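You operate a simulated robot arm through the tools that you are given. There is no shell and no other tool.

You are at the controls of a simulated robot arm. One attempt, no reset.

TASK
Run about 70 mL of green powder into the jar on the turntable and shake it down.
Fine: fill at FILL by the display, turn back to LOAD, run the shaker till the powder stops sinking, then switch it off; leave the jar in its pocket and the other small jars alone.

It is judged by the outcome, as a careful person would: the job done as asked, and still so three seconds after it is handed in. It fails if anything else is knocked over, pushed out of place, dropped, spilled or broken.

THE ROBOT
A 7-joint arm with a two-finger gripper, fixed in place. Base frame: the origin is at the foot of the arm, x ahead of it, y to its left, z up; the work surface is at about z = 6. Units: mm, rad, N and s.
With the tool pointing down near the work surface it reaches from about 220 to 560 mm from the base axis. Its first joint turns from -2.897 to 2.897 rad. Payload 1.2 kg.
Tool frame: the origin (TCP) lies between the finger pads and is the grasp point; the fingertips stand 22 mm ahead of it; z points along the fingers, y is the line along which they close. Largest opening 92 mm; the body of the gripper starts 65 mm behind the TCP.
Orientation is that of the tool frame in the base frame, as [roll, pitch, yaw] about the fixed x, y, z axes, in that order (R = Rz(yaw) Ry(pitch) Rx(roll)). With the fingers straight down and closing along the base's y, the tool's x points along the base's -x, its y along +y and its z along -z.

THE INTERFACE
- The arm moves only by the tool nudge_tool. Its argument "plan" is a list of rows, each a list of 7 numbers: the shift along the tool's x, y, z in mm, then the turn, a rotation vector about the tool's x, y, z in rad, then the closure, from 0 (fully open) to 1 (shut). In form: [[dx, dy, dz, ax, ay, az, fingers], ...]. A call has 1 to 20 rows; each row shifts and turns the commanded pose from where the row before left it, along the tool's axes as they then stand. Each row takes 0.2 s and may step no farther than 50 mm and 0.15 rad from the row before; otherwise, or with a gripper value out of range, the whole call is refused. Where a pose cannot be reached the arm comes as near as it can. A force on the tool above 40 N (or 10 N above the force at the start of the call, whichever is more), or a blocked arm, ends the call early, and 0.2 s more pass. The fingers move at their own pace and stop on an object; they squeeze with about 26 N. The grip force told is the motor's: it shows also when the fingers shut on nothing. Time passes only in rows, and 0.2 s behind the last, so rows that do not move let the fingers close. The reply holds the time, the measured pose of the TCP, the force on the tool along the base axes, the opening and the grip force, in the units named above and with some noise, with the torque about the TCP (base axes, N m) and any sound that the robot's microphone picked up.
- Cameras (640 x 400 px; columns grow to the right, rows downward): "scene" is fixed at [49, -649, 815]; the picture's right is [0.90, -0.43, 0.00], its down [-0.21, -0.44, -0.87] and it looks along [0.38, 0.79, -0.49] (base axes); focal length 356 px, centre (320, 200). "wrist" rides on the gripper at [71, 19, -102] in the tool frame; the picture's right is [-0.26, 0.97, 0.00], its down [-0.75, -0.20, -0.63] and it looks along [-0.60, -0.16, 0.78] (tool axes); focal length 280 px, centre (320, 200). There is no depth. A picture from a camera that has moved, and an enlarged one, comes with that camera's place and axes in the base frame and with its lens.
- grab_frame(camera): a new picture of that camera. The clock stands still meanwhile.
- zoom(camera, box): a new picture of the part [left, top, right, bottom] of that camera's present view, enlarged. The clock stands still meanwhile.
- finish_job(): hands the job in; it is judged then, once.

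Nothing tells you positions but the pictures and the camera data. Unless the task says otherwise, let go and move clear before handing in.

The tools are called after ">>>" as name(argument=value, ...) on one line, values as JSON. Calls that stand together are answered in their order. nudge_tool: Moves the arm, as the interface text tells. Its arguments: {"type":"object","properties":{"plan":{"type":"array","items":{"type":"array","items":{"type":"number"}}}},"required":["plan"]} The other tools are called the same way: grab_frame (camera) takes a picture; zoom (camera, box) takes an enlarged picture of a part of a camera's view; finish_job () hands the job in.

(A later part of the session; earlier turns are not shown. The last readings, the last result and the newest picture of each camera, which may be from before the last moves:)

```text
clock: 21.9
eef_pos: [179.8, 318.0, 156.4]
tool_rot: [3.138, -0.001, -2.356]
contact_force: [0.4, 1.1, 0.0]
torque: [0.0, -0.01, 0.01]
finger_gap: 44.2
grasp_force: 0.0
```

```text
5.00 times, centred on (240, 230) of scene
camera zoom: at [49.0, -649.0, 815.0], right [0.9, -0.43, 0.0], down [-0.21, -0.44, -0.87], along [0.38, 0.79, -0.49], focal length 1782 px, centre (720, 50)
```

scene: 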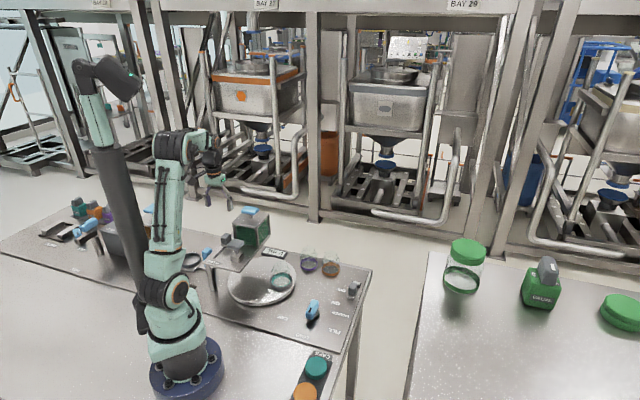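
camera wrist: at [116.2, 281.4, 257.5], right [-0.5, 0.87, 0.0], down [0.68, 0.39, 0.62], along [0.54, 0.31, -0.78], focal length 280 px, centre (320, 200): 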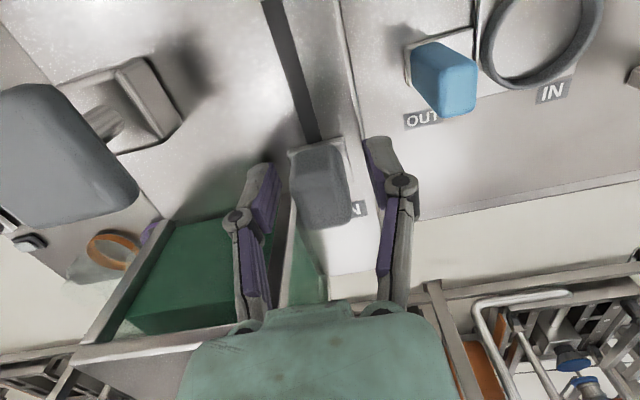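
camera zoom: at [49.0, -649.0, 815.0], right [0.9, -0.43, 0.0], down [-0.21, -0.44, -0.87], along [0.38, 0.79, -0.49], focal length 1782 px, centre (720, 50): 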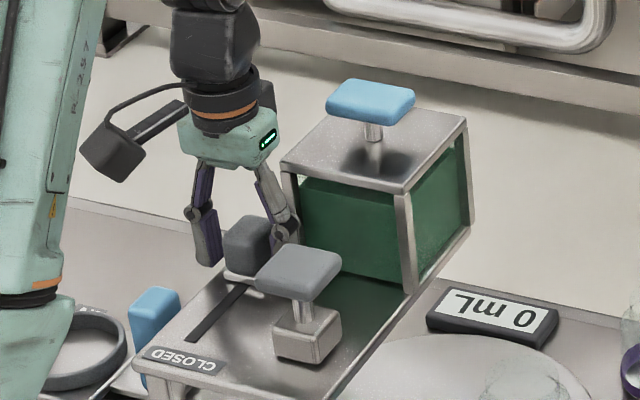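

The fingers straddle the cap evenly. I'll close on it now.

>>> nudge_tool(plan=[[0, 0, 0, 0, 0, 0, 0.65], [0, 0, 0, 0, 0, 0, 0.8], [0, 0, 0, 0, 0, 0, 0.8]])

>>> grab_frame(camera="wrist")

```text
clock: 22.6
eef_pos: [180.7, 316.7, 156.9]
tool_rot: [3.141, -0.004, -2.356]
contact_force: [1.0, -1.5, 2.8]
torque: [-0.04, -0.03, 0.0]
finger_gap: 29.6
grasp_force: 27.8
```

```text
taken
camera wrist: at [116.3, 281.3, 257.8], right [-0.5, 0.87, 0.0], down [0.68, 0.39, 0.62], along [0.54, 0.31, -0.78], focal length 280 px, centre (320, 200)
```

wrist: 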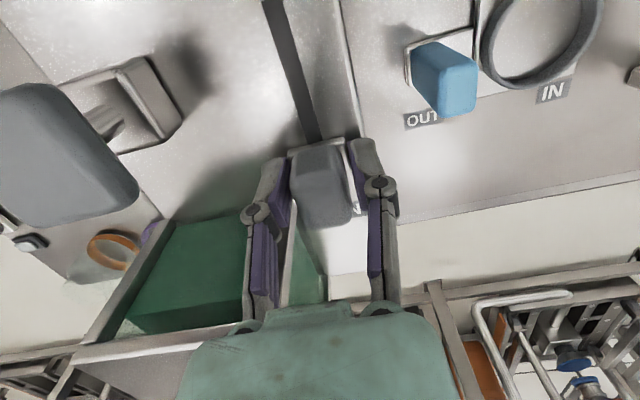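

I've gripped the cap, 29.6 mm wide. Now I'll slide it toward CLOSED in small steps, watching the force.

>>> nudge_tool(plan=[[8, 0, 0, 0, 0, 0, 0.8], [10, 0, 0, 0, 0, 0, 0.8], [10, 0, 0, 0, 0, 0, 0.8], [10, 0, 0, 0, 0, 0, 0.8], [0, 0, 0, 0, 0, 0, 0.8]])

>>> grab_frame(camera="wrist")

>>> zoom(camera="scene", box=[180, 190, 320, 300])

```text
clock: 23.9
eef_pos: [153.3, 290.7, 154.5]
tool_rot: [-3.141, 0.0, -2.361]
contact_force: [12.8, -12.3, 11.9]
torque: [0.05, -0.55, -0.03]
finger_gap: 29.8
grasp_force: 28.3
```

```text
taken
camera wrist: at [89.6, 255.2, 256.5], right [-0.49, 0.87, 0.0], down [0.68, 0.39, 0.62], along [0.54, 0.31, -0.78], focal length 280 px, centre (320, 200)
```

wrist: 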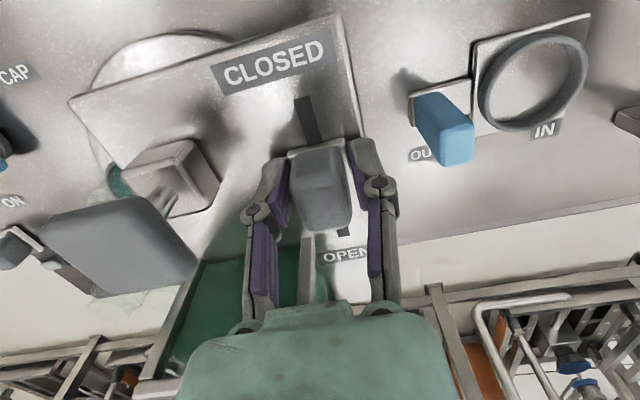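

```text
3.64 times, centred on (250, 245) of scene
camera zoom: at [49.0, -649.0, 815.0], right [0.9, -0.43, 0.0], down [-0.21, -0.44, -0.87], along [0.38, 0.79, -0.49], focal length 1296 px, centre (574, 36)
```

zoom: 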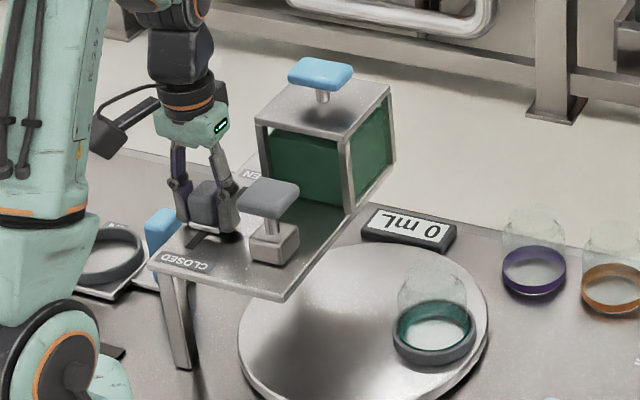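

The lever slides freely, with some side force from a small sideways offset. I'll correct that and carry on to the CLOSED end.

>>> nudge_tool(plan=[[0, -2, -1, 0, 0, 0, 0.8], [0, 0, 0, 0, 0, 0, 0.8]])

```text
clock: 24.4
eef_pos: [153.3, 289.3, 155.8]
tool_rot: [3.138, -0.007, -2.353]
contact_force: [2.8, -3.0, -17.8]
torque: [0.1, -0.18, -0.03]
finger_gap: 29.6
grasp_force: 27.6
```

>>> nudge_tool(plan=[[0, -0.5, 0.6, 0, 0, 0, 0.8], [5, 0, 0, 0, 0, 0, 0.8], [5, 0, 0, 0, 0, 0, 0.8], [0, 0, 0, 0, 0, 0, 0.8]])

>>> grab_frame(camera="wrist")

```text
clock: 25.4
eef_pos: [145.8, 283.5, 155.5]
tool_rot: [3.137, -0.003, -2.35]
contact_force: [-14.2, 11.6, -18.6]
torque: [0.0, 0.3, -0.07]
finger_gap: 29.6
grasp_force: 28.0
```

```text
taken
camera wrist: at [83.0, 246.7, 257.3], right [-0.5, 0.86, 0.0], down [0.68, 0.39, 0.62], along [0.54, 0.32, -0.78], focal length 280 px, centre (320, 200)
```

wrist: 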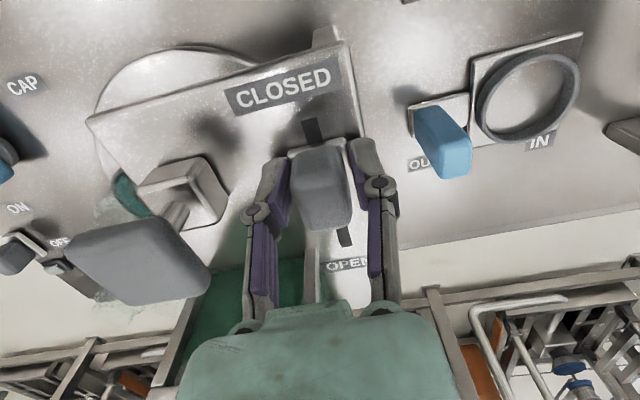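

>>> nudge_tool(plan=[[0, 1.2, 0.5, 0, 0, 0, 0.8], [4, 0.2, 0, 0, 0, 0, 0.8], [4, 0.2, 0, 0, 0, 0, 0.8], [0, 0, 0, 0, 0, 0, 0.8]])

>>> grab_frame(camera="wrist")

```text
clock: 26.4
eef_pos: [142.1, 278.9, 157.2]
tool_rot: [3.137, 0.006, -2.359]
contact_force: [0.7, 20.1, 6.9]
torque: [0.5, -0.08, 0.06]
finger_gap: 30.2
grasp_force: 28.0
```

```text
taken
camera wrist: at [77.6, 242.4, 257.2], right [-0.5, 0.87, 0.0], down [0.68, 0.38, 0.63], along [0.54, 0.31, -0.78], focal length 280 px, centre (320, 200)
```

wrist: 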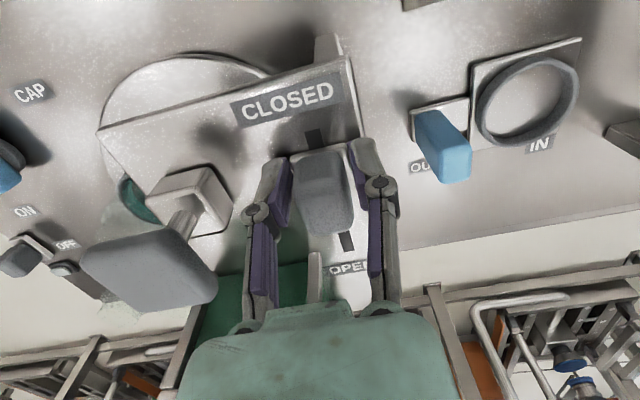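

The lever has reached its CLOSED stop, as the grip slipped a little against it. I'll let go, rise clear, and move over to the index knob.

>>> nudge_tool(plan=[[0, 0, 0, 0, 0, 0, 0.5], [0, 0, 0, 0, 0, 0, 0.5], [0, 0, -40, 0, 0, 0, 0.5], [0, 0, -40, 0, 0, 0, 0.5], [0, 0, -25, 0, 0, 0, 0.5], [3.36, -39.9, 0, 0, 0, 0, 0.5], [3.36, -39.9, 0, 0, 0, 0, 0.5], [3.36, -39.9, 0, 0, 0, 0, 0.5], [3.36, -39.9, 0, 0, 0, 0, 0.5], [3.36, -39.9, 0, 0, 0, 0, 0.5], [3.36, -39.9, 0, 0, 0, 0, 0.5], [3.36, -39.9, 0, 0, 0, 0, 0.5], [3.36, -39.9, 0, 0, 0, 0, 0.5], [0, 0, 40, 0, 0, 0, 0.5], [0, 0, 40, 0, 0, 0, 0.5], [0, 0, 30, 0, 0, 0, 0.5]])

>>> grab_frame(camera="wrist")

>>> zoom(camera="scene", box=[180, 190, 380, 340])

```text
clock: 29.9
eef_pos: [347.3, 34.2, 150.4]
tool_rot: [3.141, -0.002, -2.356]
contact_force: [-0.6, 0.5, -0.4]
torque: [0.01, 0.01, 0.03]
finger_gap: 45.8
grasp_force: 0.1
```

```text
taken
camera wrist: at [284.0, -2.4, 251.1], right [-0.5, 0.87, 0.0], down [0.68, 0.39, 0.62], along [0.54, 0.31, -0.78], focal length 280 px, centre (320, 200)
```

wrist: 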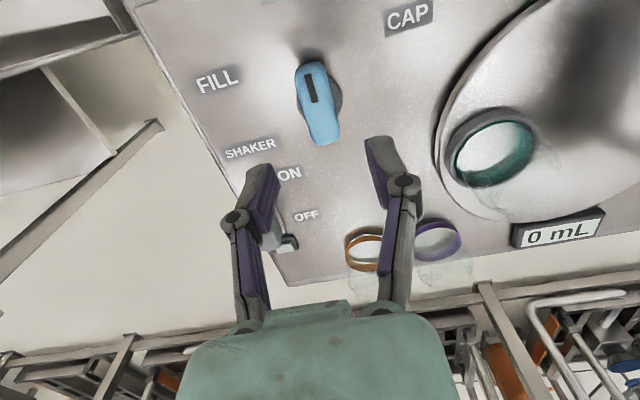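

```text
2.67 times, centred on (280, 265) of scene
camera zoom: at [49.0, -649.0, 815.0], right [0.9, -0.43, 0.0], down [-0.21, -0.44, -0.87], along [0.38, 0.79, -0.49], focal length 951 px, centre (427, 27)
```

zoom: 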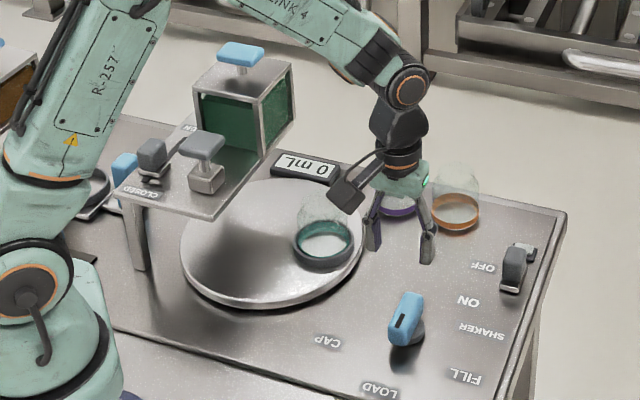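

The lever is at CLOSED and the display still reads 0 mL. I'll zoom in on the knob to centre on it.

>>> zoom(camera="wrist", box=[260, 40, 380, 160])

```text
3.33 times, centred on (320, 100) of wrist
camera zoom: at [284.0, -2.4, 251.1], right [-0.5, 0.87, 0.0], down [0.68, 0.39, 0.62], along [0.54, 0.31, -0.78], focal length 935 px, centre (320, 533)
```

zoom: 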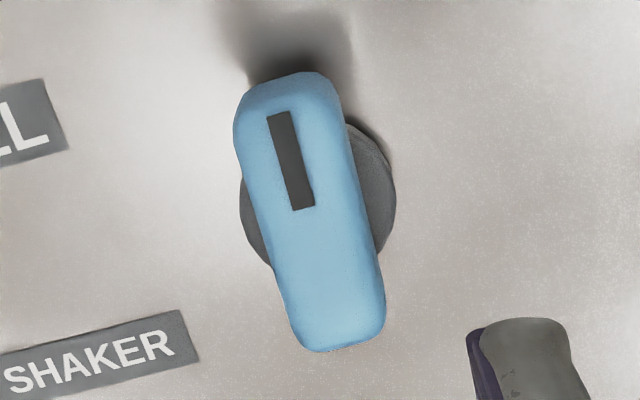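

The knob's axis is about (355, 38) and its bar lies along the slot direction. I'll shift over the axis and lower partway, then check.

>>> nudge_tool(plan=[[-7.5, -2.6, 0, 0, 0, 0, 0.5], [0, 0, 35, 0, 0, 0, 0.5], [0, 0, 35, 0, 0, 0, 0.5], [0, 0, 20, 0, 0, 0, 0.5]])

>>> grab_frame(camera="wrist")

>>> zoom(camera="scene", box=[285, 260, 375, 340])

```text
clock: 30.9
eef_pos: [352.7, 37.0, 61.4]
tool_rot: [3.141, -0.002, -2.356]
contact_force: [0.1, 0.5, -0.4]
torque: [0.02, -0.02, 0.04]
finger_gap: 46.0
grasp_force: 0.2
```

```text
taken
camera wrist: at [289.8, 1.2, 161.9], right [-0.5, 0.87, 0.0], down [0.68, 0.39, 0.62], along [0.54, 0.31, -0.78], focal length 280 px, centre (320, 200)
```

wrist: 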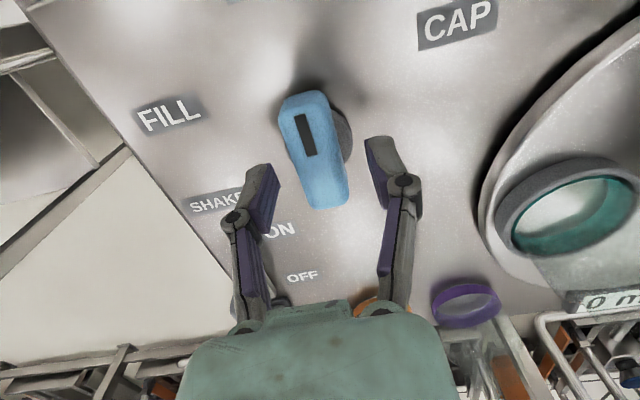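

```text
5.00 times, centred on (330, 300) of scene
camera zoom: at [49.0, -649.0, 815.0], right [0.9, -0.43, 0.0], down [-0.21, -0.44, -0.87], along [0.38, 0.79, -0.49], focal length 1782 px, centre (270, -300)
```

zoom: 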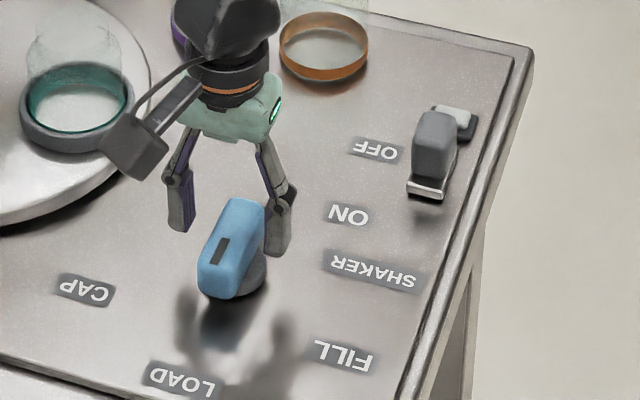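

The bar is centred between the fingers. I'll lower to z ≈ 44 and close on it to learn its width.

>>> nudge_tool(plan=[[0, -0.5, 16, 0, 0, 0, 0.5], [0, 0, 0, 0, 0, 0, 0.6], [0, 0, 0, 0, 0, 0, 0.7], [0, 0, 0, 0, 0, 0, 0.85], [0, 0, 0, 0, 0, 0, 0.85]])

>>> grab_frame(camera="wrist")

>>> zoom(camera="scene", box=[285, 260, 375, 340])

```text
clock: 32.0
eef_pos: [354.8, 35.7, 44.5]
tool_rot: [-3.139, 0.0, -2.358]
contact_force: [7.8, -6.8, -2.6]
torque: [-0.07, -0.27, -0.03]
finger_gap: 24.0
grasp_force: 28.3
```

```text
taken
camera wrist: at [290.6, 0.8, 146.3], right [-0.5, 0.87, 0.0], down [0.68, 0.39, 0.62], along [0.54, 0.31, -0.78], focal length 280 px, centre (320, 200)
```

wrist: 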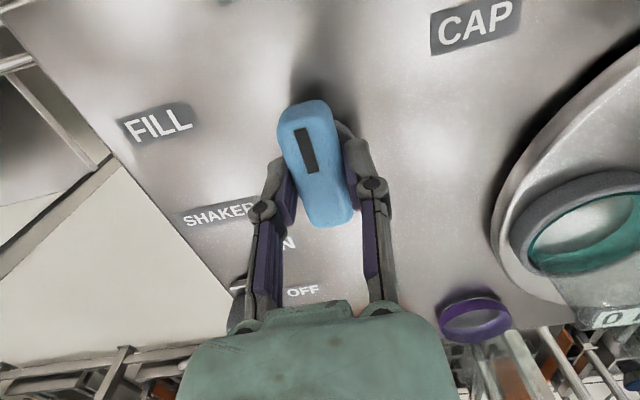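

```text
5.00 times, centred on (330, 300) of scene
camera zoom: at [49.0, -649.0, 815.0], right [0.9, -0.43, 0.0], down [-0.21, -0.44, -0.87], along [0.38, 0.79, -0.49], focal length 1782 px, centre (270, -300)
```

zoom: 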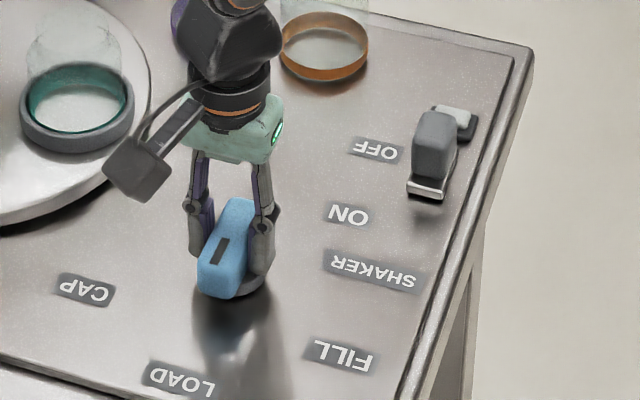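

The bar is 24 mm wide. I'll loosen slightly so the knob can turn on its own axis, then rotate toward FILL in small steps.

>>> nudge_tool(plan=[[0, -0.6, 0, 0, 0, 0, 0.72], [0, 0, 0, 0, 0, -0.1, 0.72], [0, 0, 0, 0, 0, -0.1, 0.72], [0, 0, 0, 0, 0, -0.1, 0.72], [0, 0, 0, 0, 0, -0.1, 0.72]])

>>> grab_frame(camera="wrist")

>>> zoom(camera="scene", box=[200, 200, 370, 340])

```text
clock: 33.2
eef_pos: [355.5, 36.8, 44.3]
tool_rot: [3.141, 0.001, -1.953]
contact_force: [5.7, 2.0, -0.6]
torque: [0.01, -0.1, 0.08]
finger_gap: 28.6
grasp_force: 2.2
```

```text
taken
camera wrist: at [310.8, -21.2, 144.8], right [-0.8, 0.6, 0.0], down [0.47, 0.62, 0.63], along [0.38, 0.5, -0.78], focal length 280 px, centre (320, 200)
```

wrist: 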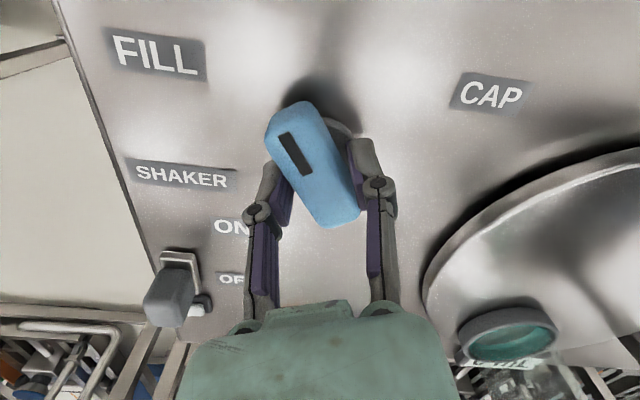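

```text
2.86 times, centred on (285, 270) of scene
camera zoom: at [49.0, -649.0, 815.0], right [0.9, -0.43, 0.0], down [-0.21, -0.44, -0.87], along [0.38, 0.79, -0.49], focal length 1019 px, centre (420, 0)
```

zoom: 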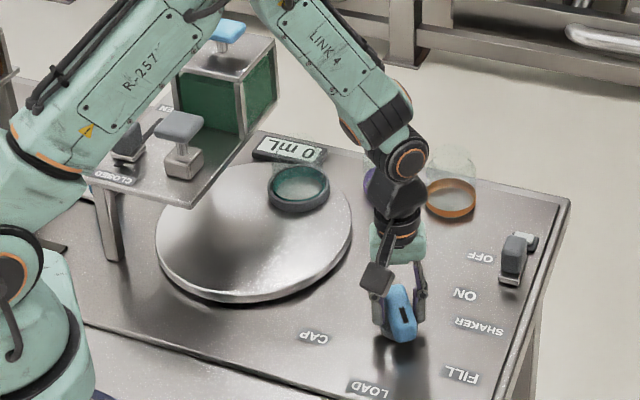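

The knob is turning and the turntable is carrying the jar round toward the hopper. I'll pause a moment to see whether the turntable follows the knob or moves on its own.

>>> nudge_tool(plan=[[0, 0, 0, 0, 0, 0, 0.72], [0, 0, 0, 0, 0, 0, 0.72]])

>>> zoom(camera="scene", box=[200, 200, 370, 340])

>>> grab_frame(camera="wrist")

```text
clock: 33.9
eef_pos: [354.4, 35.6, 43.1]
tool_rot: [3.139, -0.001, -1.957]
contact_force: [1.4, -1.4, -0.1]
torque: [-0.04, -0.08, -0.01]
finger_gap: 27.3
grasp_force: 1.2
```

```text
2.86 times, centred on (285, 270) of scene
camera zoom: at [49.0, -649.0, 815.0], right [0.9, -0.43, 0.0], down [-0.21, -0.44, -0.87], along [0.38, 0.79, -0.49], focal length 1019 px, centre (420, 0)
```

zoom: 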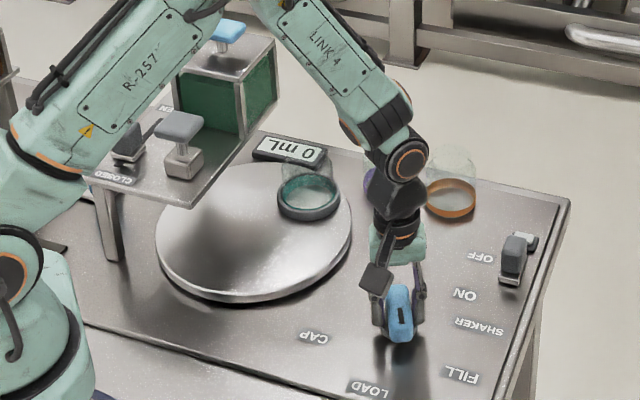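

```text
taken
camera wrist: at [309.8, -21.8, 144.8], right [-0.8, 0.61, 0.0], down [0.48, 0.62, 0.62], along [0.38, 0.5, -0.78], focal length 280 px, centre (320, 200)
```

wrist: 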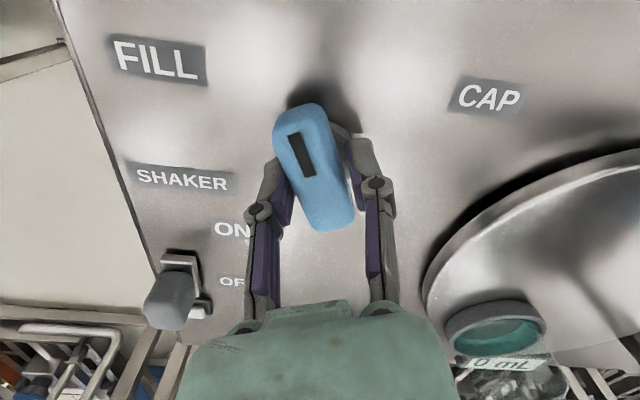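

The turntable is geared directly to the knob and moves faster than it. I'll keep turning in gentle steps.

>>> nudge_tool(plan=[[0, 0, 0, 0, 0, -0.07, 0.73], [0, 0, 0, 0, 0, -0.07, 0.73], [0, 0, 0, 0, 0, -0.07, 0.73], [0, 0, 0, 0, 0, -0.04, 0.73], [0, 0, 0, 0, 0, 0, 0.73], [0, 0, 0, 0, 0, 0, 0.73]])

>>> zoom(camera="scene", box=[200, 200, 370, 340])

>>> grab_frame(camera="wrist")

```text
clock: 35.2
eef_pos: [354.5, 36.6, 43.8]
tool_rot: [3.139, 0.002, -1.705]
contact_force: [2.4, 1.1, -0.5]
torque: [0.01, -0.03, -0.01]
finger_gap: 26.7
grasp_force: 1.1
```

```text
2.86 times, centred on (285, 270) of scene
camera zoom: at [49.0, -649.0, 815.0], right [0.9, -0.43, 0.0], down [-0.21, -0.44, -0.87], along [0.38, 0.79, -0.49], focal length 1019 px, centre (420, 0)
```

zoom: 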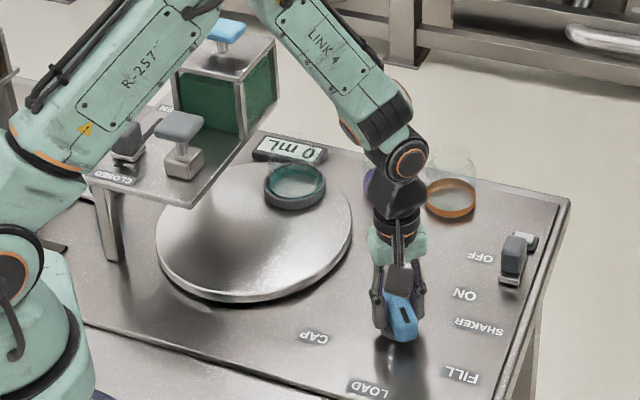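

```text
taken
camera wrist: at [326.0, -30.4, 144.9], right [-0.92, 0.39, 0.0], down [0.31, 0.72, 0.62], along [0.24, 0.58, -0.78], focal length 280 px, centre (320, 200)
```

wrist: 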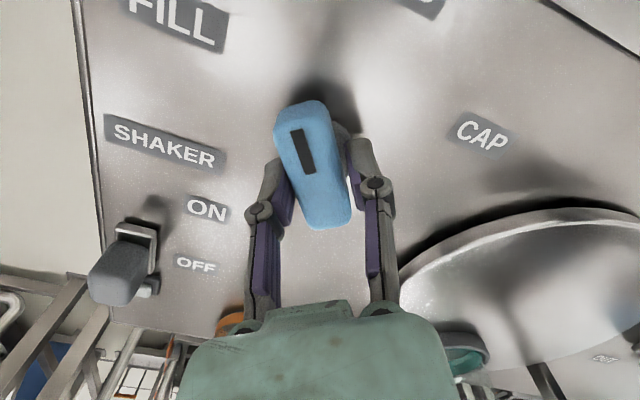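

The jar has turned about 70° for roughly 36° of knob, a ratio of about 2. I'll continue toward FILL.

>>> nudge_tool(plan=[[0, 0, 0, 0, 0, -0.07, 0.73], [0, 0, 0, 0, 0, -0.07, 0.73], [0, 0, 0, 0, 0, -0.07, 0.73], [0, 0, 0, 0, 0, -0.07, 0.73], [0, 0, 0, 0, 0, -0.05, 0.73], [0, 0, 0, 0, 0, -0.03, 0.73], [0, 0, 0, 0, 0, 0, 0.73], [0, 0, 0, 0, 0, 0, 0.73]])

>>> zoom(camera="scene", box=[200, 200, 370, 340])

>>> grab_frame(camera="wrist")

```text
clock: 37.0
eef_pos: [354.5, 37.5, 45.3]
tool_rot: [3.141, 0.001, -1.346]
contact_force: [4.9, 3.9, -0.1]
torque: [0.1, -0.07, 0.06]
finger_gap: 28.4
grasp_force: 3.3
```

```text
2.86 times, centred on (285, 270) of scene
camera zoom: at [49.0, -649.0, 815.0], right [0.9, -0.43, 0.0], down [-0.21, -0.44, -0.87], along [0.38, 0.79, -0.49], focal length 1019 px, centre (420, 0)
```

zoom: 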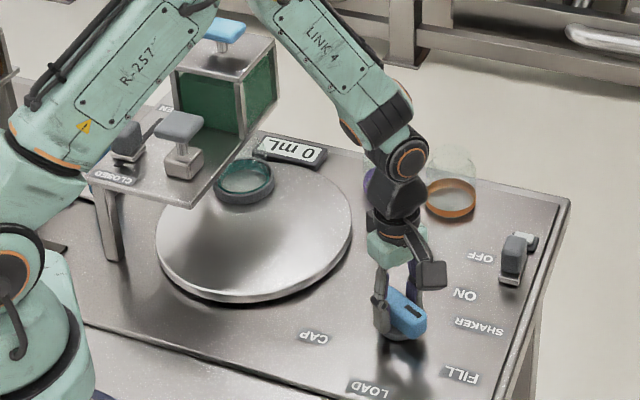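

```text
taken
camera wrist: at [351.9, -36.2, 145.1], right [-1.0, 0.04, 0.0], down [0.03, 0.78, 0.63], along [0.02, 0.63, -0.78], focal length 280 px, centre (320, 200)
```

wrist: 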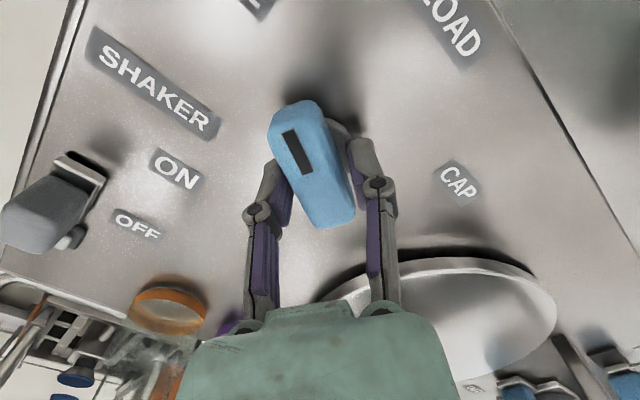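

The jar is now almost under the hopper and the resistance has risen a little. I'll turn a bit further to see whether there's a stop or detent.

>>> nudge_tool(plan=[[0, 0, 0, 0, 0, -0.05, 0.73], [0, 0, 0, 0, 0, -0.05, 0.73], [0, 0, 0, 0, 0, 0, 0.73], [0, 0, 0, 0, 0, 0, 0.73]])

>>> zoom(camera="scene", box=[200, 200, 370, 340])

>>> grab_frame(camera="wrist")

```text
clock: 38.0
eef_pos: [354.2, 35.2, 43.5]
tool_rot: [3.139, -0.002, -1.247]
contact_force: [4.6, -0.1, 0.7]
torque: [0.0, -0.11, 0.01]
finger_gap: 28.0
grasp_force: 2.6
```

```text
2.86 times, centred on (285, 270) of scene
camera zoom: at [49.0, -649.0, 815.0], right [0.9, -0.43, 0.0], down [-0.21, -0.44, -0.87], along [0.38, 0.79, -0.49], focal length 1019 px, centre (420, 0)
```

zoom: 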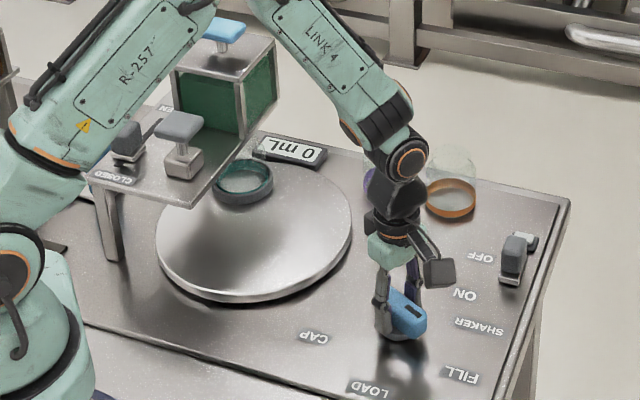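

```text
taken
camera wrist: at [358.8, -36.7, 145.2], right [-1.0, -0.06, 0.0], down [-0.05, 0.78, 0.62], along [-0.04, 0.62, -0.78], focal length 280 px, centre (320, 200)
```

wrist: 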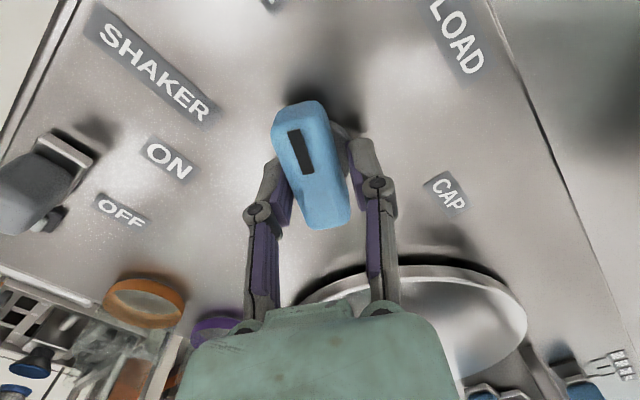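

The knob has settled about 60° round and the jar has stopped under the hopper, a 120° index. I'll open the fingers, rise, and check that it stays.

>>> nudge_tool(plan=[[0, 0, 0, 0, 0, 0, 0.5], [0, 0, 0, 0, 0, 0, 0.5], [0, 0, -30, 0, 0, 0, 0.5], [0, 0, -40, 0, 0, 0, 0.5], [0, 0, -40, 0, 0, 0, 0.5], [0, 0, 0, 0, 0, 0, 0.5]])

>>> zoom(camera="scene", box=[200, 200, 370, 340])

>>> grab_frame(camera="wrist")

```text
clock: 39.5
eef_pos: [354.2, 35.1, 153.6]
tool_rot: [3.139, 0.001, -1.245]
contact_force: [-0.4, -0.5, -0.6]
torque: [0.0, -0.04, -0.01]
finger_gap: 45.9
grasp_force: 0.1
```

```text
2.86 times, centred on (285, 270) of scene
camera zoom: at [49.0, -649.0, 815.0], right [0.9, -0.43, 0.0], down [-0.21, -0.44, -0.87], along [0.38, 0.79, -0.49], focal length 1019 px, centre (420, 0)
```

zoom: 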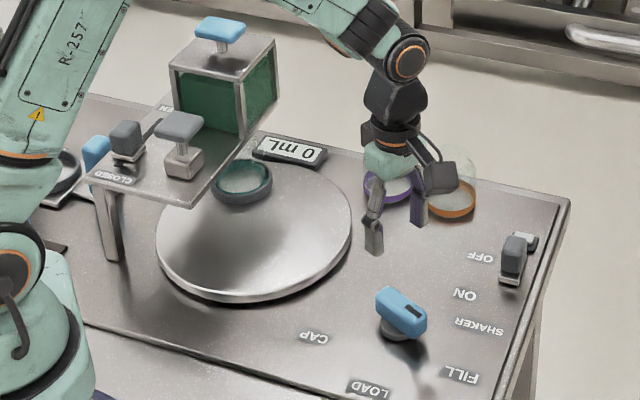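

```text
taken
camera wrist: at [358.7, -37.0, 254.0], right [-1.0, -0.06, 0.0], down [-0.04, 0.78, 0.63], along [-0.04, 0.62, -0.78], focal length 280 px, centre (320, 200)
```

wrist: 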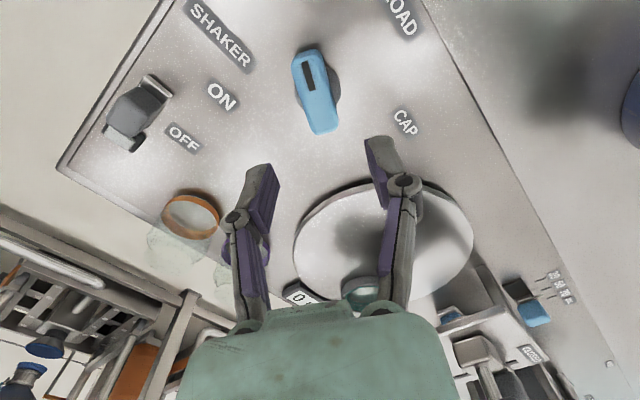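

The knob stays put and the jar sits under the hopper side. I'll zoom in to check the jar's alignment and the knob's pointing.

>>> zoom(camera="scene", box=[230, 225, 310, 285])

>>> zoom(camera="scene", box=[290, 280, 370, 340])

>>> zoom(camera="wrist", box=[220, 0, 440, 140])

```text
6.67 times, centred on (270, 255) of scene
camera zoom: at [49.0, -649.0, 815.0], right [0.9, -0.43, 0.0], down [-0.21, -0.44, -0.87], along [0.38, 0.79, -0.49], focal length 2377 px, centre (653, -167)
```

zoom: 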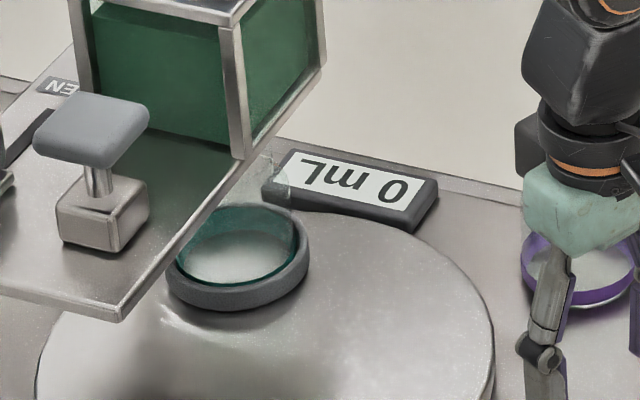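

```text
6.67 times, centred on (330, 310) of scene
camera zoom: at [49.0, -649.0, 815.0], right [0.9, -0.43, 0.0], down [-0.21, -0.44, -0.87], along [0.38, 0.79, -0.49], focal length 2377 px, centre (253, -533)
```

zoom: 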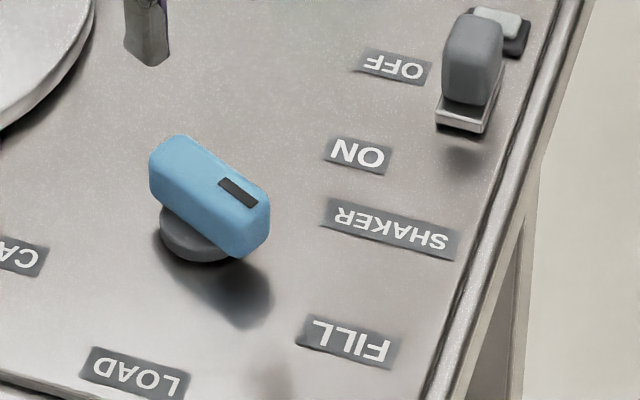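

```text
2.86 times, centred on (330, 70) of wrist
camera zoom: at [358.7, -37.0, 254.0], right [-1.0, -0.06, 0.0], down [-0.04, 0.78, 0.63], along [-0.04, 0.62, -0.78], focal length 801 px, centre (291, 571)
```

zoom: 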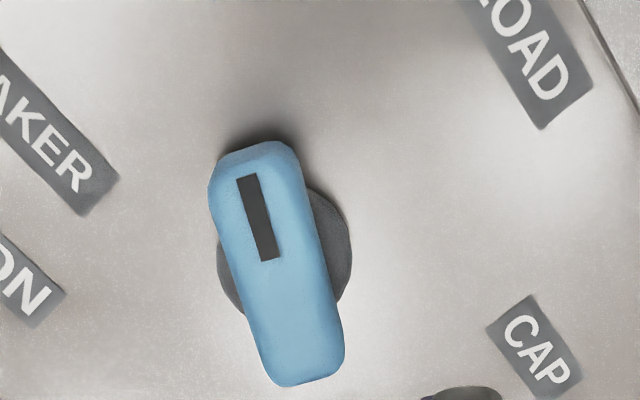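

The pointer now sits 60° round at FILL and the jar is under the hopper. Next I'll go back over the gate lever at its CLOSED end, near (146, 284).

>>> nudge_tool(plan=[[0, 0, -40, 0, 0, 0, 0.5], [0, 0, -40, 0, 0, 0, 0.5], [0, 0, -30, 0, 0, 0, 0.5], [0, 0, 0, 0, 0, 0.139, 0.5], [0, 0, 0, 0, 0, 0.139, 0.5], [0, 0, 0, 0, 0, 0.139, 0.5], [0, 0, 0, 0, 0, 0.139, 0.5], [0, 0, 0, 0, 0, 0.139, 0.5], [0, 0, 0, 0, 0, 0.139, 0.5], [0, 0, 0, 0, 0, 0.139, 0.5], [0, 0, 0, 0, 0, 0.139, 0.5], [-3.6, 40.3, 0, 0, 0, 0, 0.5], [-3.6, 40.3, 0, 0, 0, 0, 0.5], [-3.6, 40.3, 0, 0, 0, 0, 0.5], [-3.6, 40.3, 0, 0, 0, 0, 0.5], [-3.6, 40.3, 0, 0, 0, 0, 0.5], [-3.6, 40.3, 0, 0, 0, 0, 0.5], [-3.6, 40.3, 0, 0, 0, 0, 0.5], [-3.6, 40.3, 0, 0, 0, 0, 0.5]])

>>> grab_frame(camera="wrist")

>>> grab_frame(camera="scene")

```text
clock: 43.5
eef_pos: [145.5, 283.3, 266.7]
tool_rot: [3.14, -0.001, -2.358]
contact_force: [-0.5, -0.1, 0.4]
torque: [-0.01, -0.02, -0.03]
finger_gap: 46.1
grasp_force: 0.2
```

```text
taken
camera wrist: at [82.7, 248.0, 368.1], right [-0.5, 0.87, 0.0], down [0.68, 0.39, 0.62], along [0.54, 0.31, -0.78], focal length 280 px, centre (320, 200)
```

wrist: 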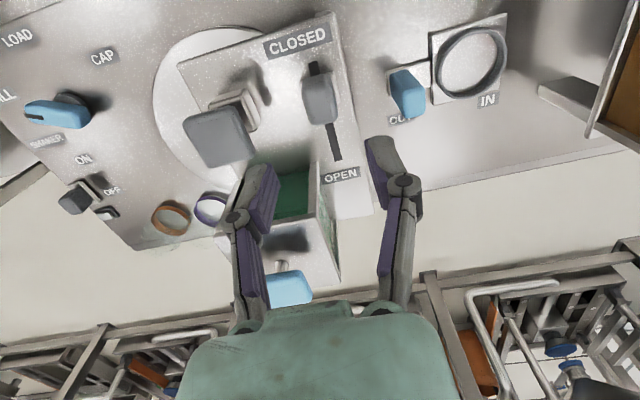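

```text
taken
```

scene: 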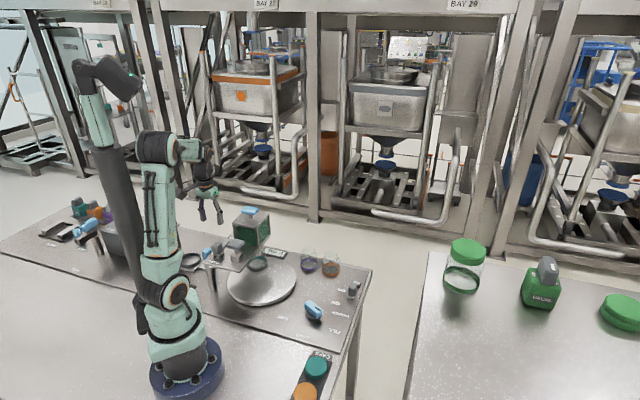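

The lever at CLOSED is right below the gripper. I'll lower around it in stages and then grip.

>>> nudge_tool(plan=[[2, 0, 40, 0, 0, 0, 0.5], [0, 0, 40, 0, 0, 0, 0.5], [0, 0, 20, 0, 0, 0, 0.5], [0, 0, 11.5, 0, 0, 0, 0.5], [0, 0, 0, 0, 0, 0, 0.5]])

>>> grab_frame(camera="wrist")

```text
clock: 44.6
eef_pos: [145.8, 282.8, 153.0]
tool_rot: [3.139, -0.003, -2.357]
contact_force: [-0.6, -0.3, 0.6]
torque: [0.02, -0.03, -0.04]
finger_gap: 45.8
grasp_force: 0.0
```

```text
taken
camera wrist: at [83.0, 246.7, 254.5], right [-0.5, 0.87, 0.0], down [0.68, 0.39, 0.62], along [0.54, 0.31, -0.78], focal length 280 px, centre (320, 200)
```

wrist: 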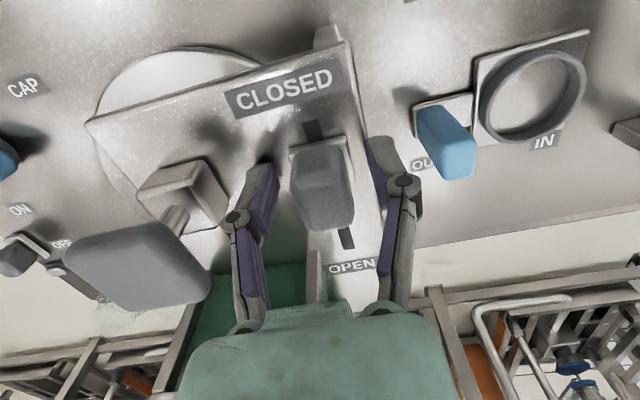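

Centred again. I'll grip the lever and check the display before moving it.

>>> nudge_tool(plan=[[0, 0, 0, 0, 0, 0, 0.62], [0, 0, 0, 0, 0, 0, 0.8], [0, 0, 0, 0, 0, 0, 0.8]])

>>> zoom(camera="scene", box=[200, 200, 320, 300])

```text
clock: 45.5
eef_pos: [146.3, 282.9, 155.2]
tool_rot: [3.138, 0.002, -2.356]
contact_force: [-6.4, 6.1, 4.5]
torque: [0.08, 0.15, 0.01]
finger_gap: 29.6
grasp_force: 28.1
```

```text
4.00 times, centred on (260, 250) of scene
camera zoom: at [49.0, -649.0, 815.0], right [0.9, -0.43, 0.0], down [-0.21, -0.44, -0.87], along [0.38, 0.79, -0.49], focal length 1426 px, centre (560, 0)
```

zoom: 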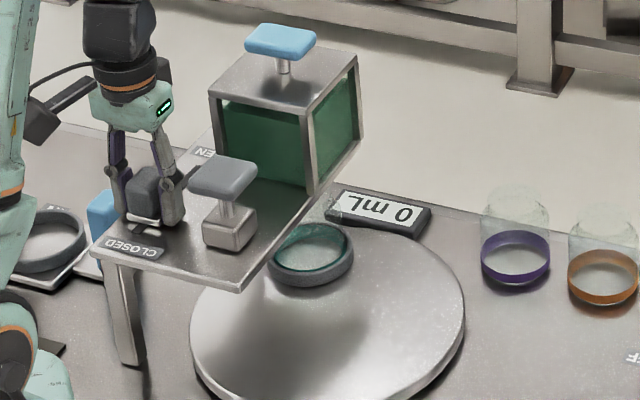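

Gripped at 29.6 mm with the display at 0 mL. I'll correct the slight side load and open the gate a few millimetres at first.

>>> nudge_tool(plan=[[0, 0.6, 0, 0, 0, 0, 0.8], [-4, 0, 0, 0, 0, 0, 0.8], [-4, 0, 0, 0, 0, 0, 0.8]])

>>> zoom(camera="scene", box=[200, 200, 320, 300])

```text
clock: 46.2
eef_pos: [151.8, 290.0, 154.0]
tool_rot: [-3.14, -0.001, -2.362]
contact_force: [1.4, -1.3, 16.8]
torque: [0.02, -0.05, 0.03]
finger_gap: 29.8
grasp_force: 27.3
```

```text
4.00 times, centred on (260, 250) of scene
camera zoom: at [49.0, -649.0, 815.0], right [0.9, -0.43, 0.0], down [-0.21, -0.44, -0.87], along [0.38, 0.79, -0.49], focal length 1426 px, centre (560, 0)
```

zoom: 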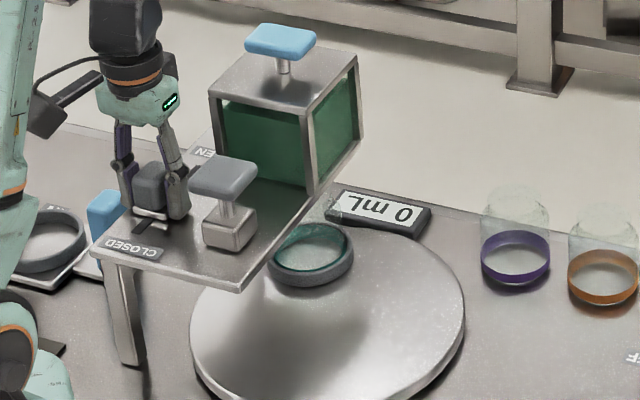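

No flow yet after about 9 mm. I'll open further a little at a time.

>>> nudge_tool(plan=[[-5, 0, -0.5, 0, 0, 0, 0.8], [-5, 0, 0, 0, 0, 0, 0.8]])

>>> zoom(camera="scene", box=[200, 200, 320, 300])

```text
clock: 46.9
eef_pos: [158.1, 296.7, 153.5]
tool_rot: [-3.141, -0.001, -2.361]
contact_force: [3.2, -2.9, -2.3]
torque: [0.39, -0.43, -0.07]
finger_gap: 29.3
grasp_force: 27.5
```

```text
4.00 times, centred on (260, 250) of scene
camera zoom: at [49.0, -649.0, 815.0], right [0.9, -0.43, 0.0], down [-0.21, -0.44, -0.87], along [0.38, 0.79, -0.49], focal length 1426 px, centre (560, 0)
```

zoom: 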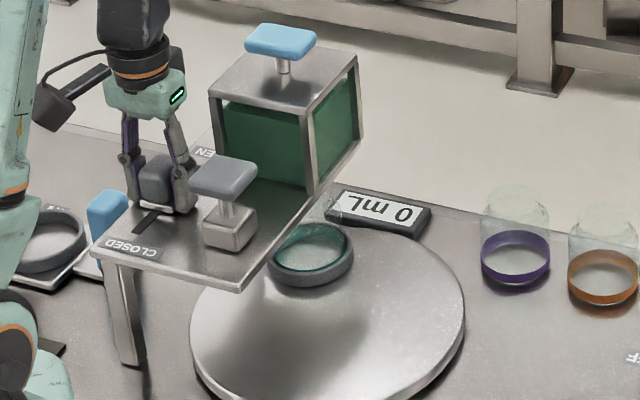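

Still 0 mL. I'll open another 8 mm.

>>> nudge_tool(plan=[[-4, 0, 0, 0, 0, 0, 0.8], [-4, 0, 0, 0, 0, 0, 0.8]])

>>> zoom(camera="scene", box=[200, 200, 320, 300])

```text
clock: 47.5
eef_pos: [165.1, 301.0, 153.9]
tool_rot: [3.141, -0.003, -2.359]
contact_force: [6.2, -6.4, 10.6]
torque: [-0.6, 0.37, 0.08]
finger_gap: 29.7
grasp_force: 27.7
```

```text
4.00 times, centred on (260, 250) of scene
camera zoom: at [49.0, -649.0, 815.0], right [0.9, -0.43, 0.0], down [-0.21, -0.44, -0.87], along [0.38, 0.79, -0.49], focal length 1426 px, centre (560, 0)
```

zoom: 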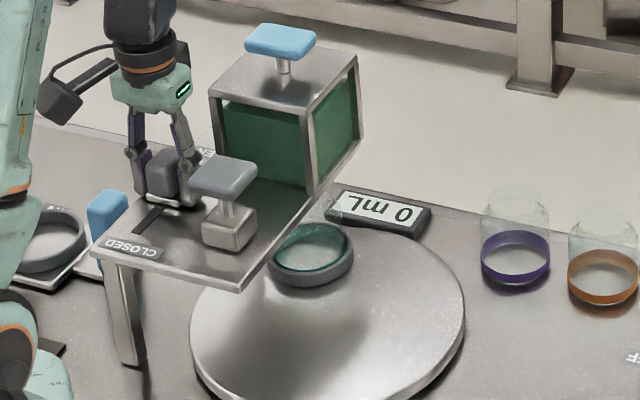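

Halfway open and still 0 mL with no powder showing. I'll keep going in small steps.

>>> nudge_tool(plan=[[-4, -0.4, 0, 0, 0, 0, 0.8], [-4, 0, 0, 0, 0, 0, 0.8]])

>>> zoom(camera="scene", box=[200, 200, 320, 300])

```text
clock: 48.0
eef_pos: [170.9, 307.0, 154.2]
tool_rot: [3.14, 0.001, -2.357]
contact_force: [2.4, -2.7, 9.0]
torque: [-0.21, 0.08, -0.07]
finger_gap: 29.7
grasp_force: 28.8
```

```text
4.00 times, centred on (260, 250) of scene
camera zoom: at [49.0, -649.0, 815.0], right [0.9, -0.43, 0.0], down [-0.21, -0.44, -0.87], along [0.38, 0.79, -0.49], focal length 1426 px, centre (560, 0)
```

zoom: 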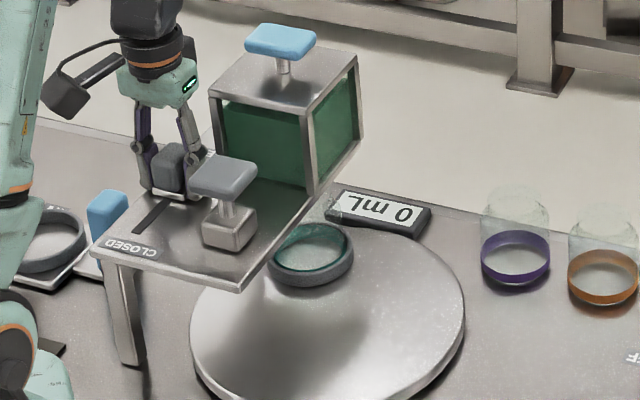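

>>> nudge_tool(plan=[[-4, 0, 0, 0, 0, 0, 0.8], [-4, 0, 0, 0, 0, 0, 0.8]])

>>> zoom(camera="scene", box=[200, 200, 320, 300])

```text
clock: 48.6
eef_pos: [175.3, 312.9, 153.7]
tool_rot: [3.141, -0.002, -2.359]
contact_force: [0.4, -1.6, -3.4]
torque: [0.59, -0.48, 0.06]
finger_gap: 29.4
grasp_force: 27.7
```

```text
4.00 times, centred on (260, 250) of scene
camera zoom: at [49.0, -649.0, 815.0], right [0.9, -0.43, 0.0], down [-0.21, -0.44, -0.87], along [0.38, 0.79, -0.49], focal length 1426 px, centre (560, 0)
```

zoom: 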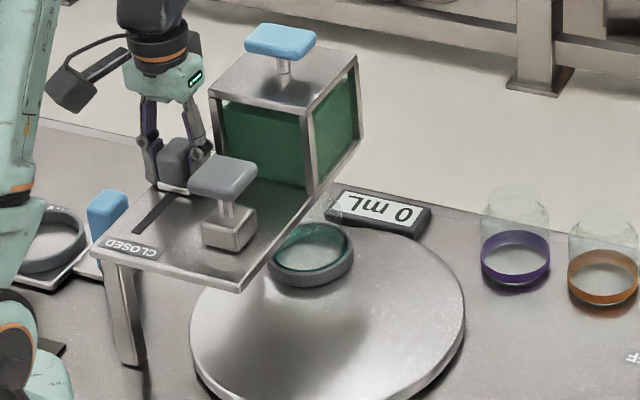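

About 42 mm open and still nothing. I'll take it to the OPEN stop, 3 mm at a time.

>>> nudge_tool(plan=[[-3, 0, 0, 0, 0, 0, 0.8]])

>>> zoom(camera="scene", box=[200, 200, 320, 300])

```text
clock: 49.0
eef_pos: [176.9, 314.5, 152.7]
tool_rot: [-3.141, -0.001, -2.359]
contact_force: [4.2, -3.5, -7.4]
torque: [0.24, -0.24, 0.19]
finger_gap: 29.5
grasp_force: 28.1
```

```text
4.00 times, centred on (260, 250) of scene
camera zoom: at [49.0, -649.0, 815.0], right [0.9, -0.43, 0.0], down [-0.21, -0.44, -0.87], along [0.38, 0.79, -0.49], focal length 1426 px, centre (560, 0)
```

zoom: 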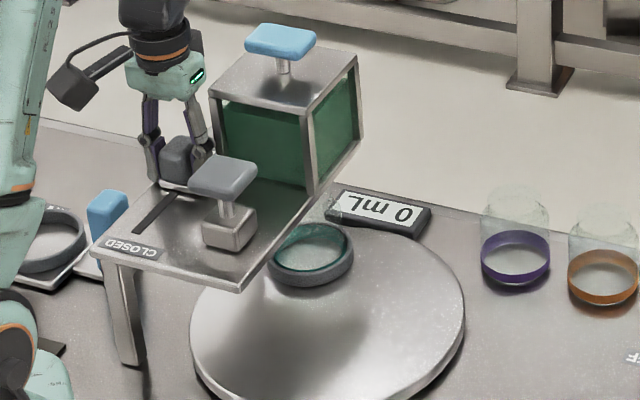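

>>> nudge_tool(plan=[[-3, 0, -0.3, 0, 0, 0, 0.8], [-2, 0, 0, 0, 0, 0, 0.8]])

>>> zoom(camera="scene", box=[200, 200, 320, 300])

>>> grab_frame(camera="wrist")

```text
clock: 49.6
eef_pos: [180.9, 319.1, 153.2]
tool_rot: [3.141, -0.004, -2.361]
contact_force: [4.0, -4.0, -8.6]
torque: [-0.04, -0.09, -0.15]
finger_gap: 29.3
grasp_force: 28.0
```

```text
4.00 times, centred on (260, 250) of scene
camera zoom: at [49.0, -649.0, 815.0], right [0.9, -0.43, 0.0], down [-0.21, -0.44, -0.87], along [0.38, 0.79, -0.49], focal length 1426 px, centre (560, 0)
```

zoom: 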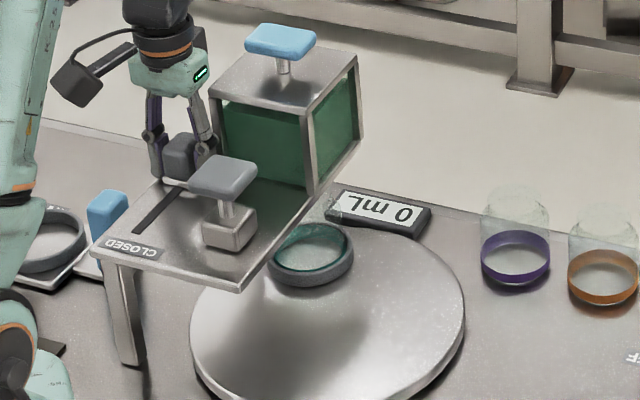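

```text
taken
camera wrist: at [117.7, 283.1, 254.5], right [-0.49, 0.87, 0.0], down [0.68, 0.39, 0.62], along [0.54, 0.31, -0.78], focal length 280 px, centre (320, 200)
```

wrist: 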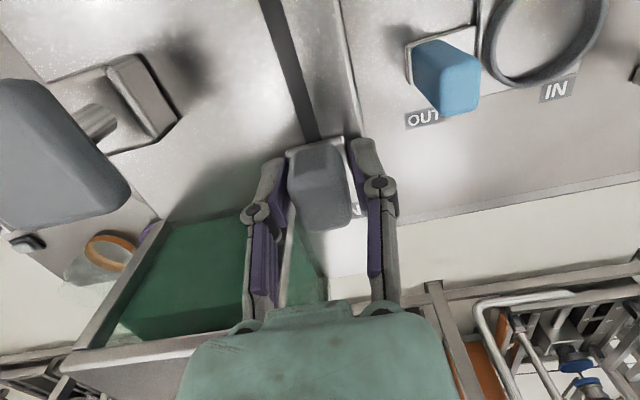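

The lever is back at OPEN. I'll wait a moment and watch for any flow.

>>> nudge_tool(plan=[[0, 0, 0, 0, 0, 0, 0.8], [0, 0, 0, 0, 0, 0, 0.8], [0, 0, 0, 0, 0, 0, 0.8]])

>>> zoom(camera="scene", box=[220, 200, 310, 280])

```text
clock: 50.5
eef_pos: [181.7, 318.8, 151.9]
tool_rot: [3.139, -0.004, -2.359]
contact_force: [4.7, -5.8, -11.9]
torque: [-0.25, 0.09, 0.08]
finger_gap: 29.5
grasp_force: 28.1
```

```text
5.00 times, centred on (265, 240) of scene
camera zoom: at [49.0, -649.0, 815.0], right [0.9, -0.43, 0.0], down [-0.21, -0.44, -0.87], along [0.38, 0.79, -0.49], focal length 1782 px, centre (595, 0)
```

zoom: 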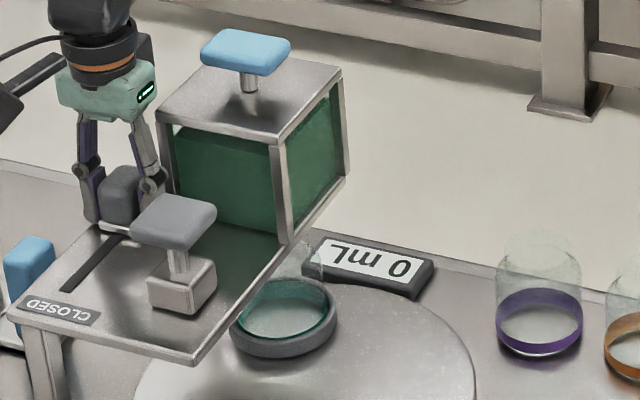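

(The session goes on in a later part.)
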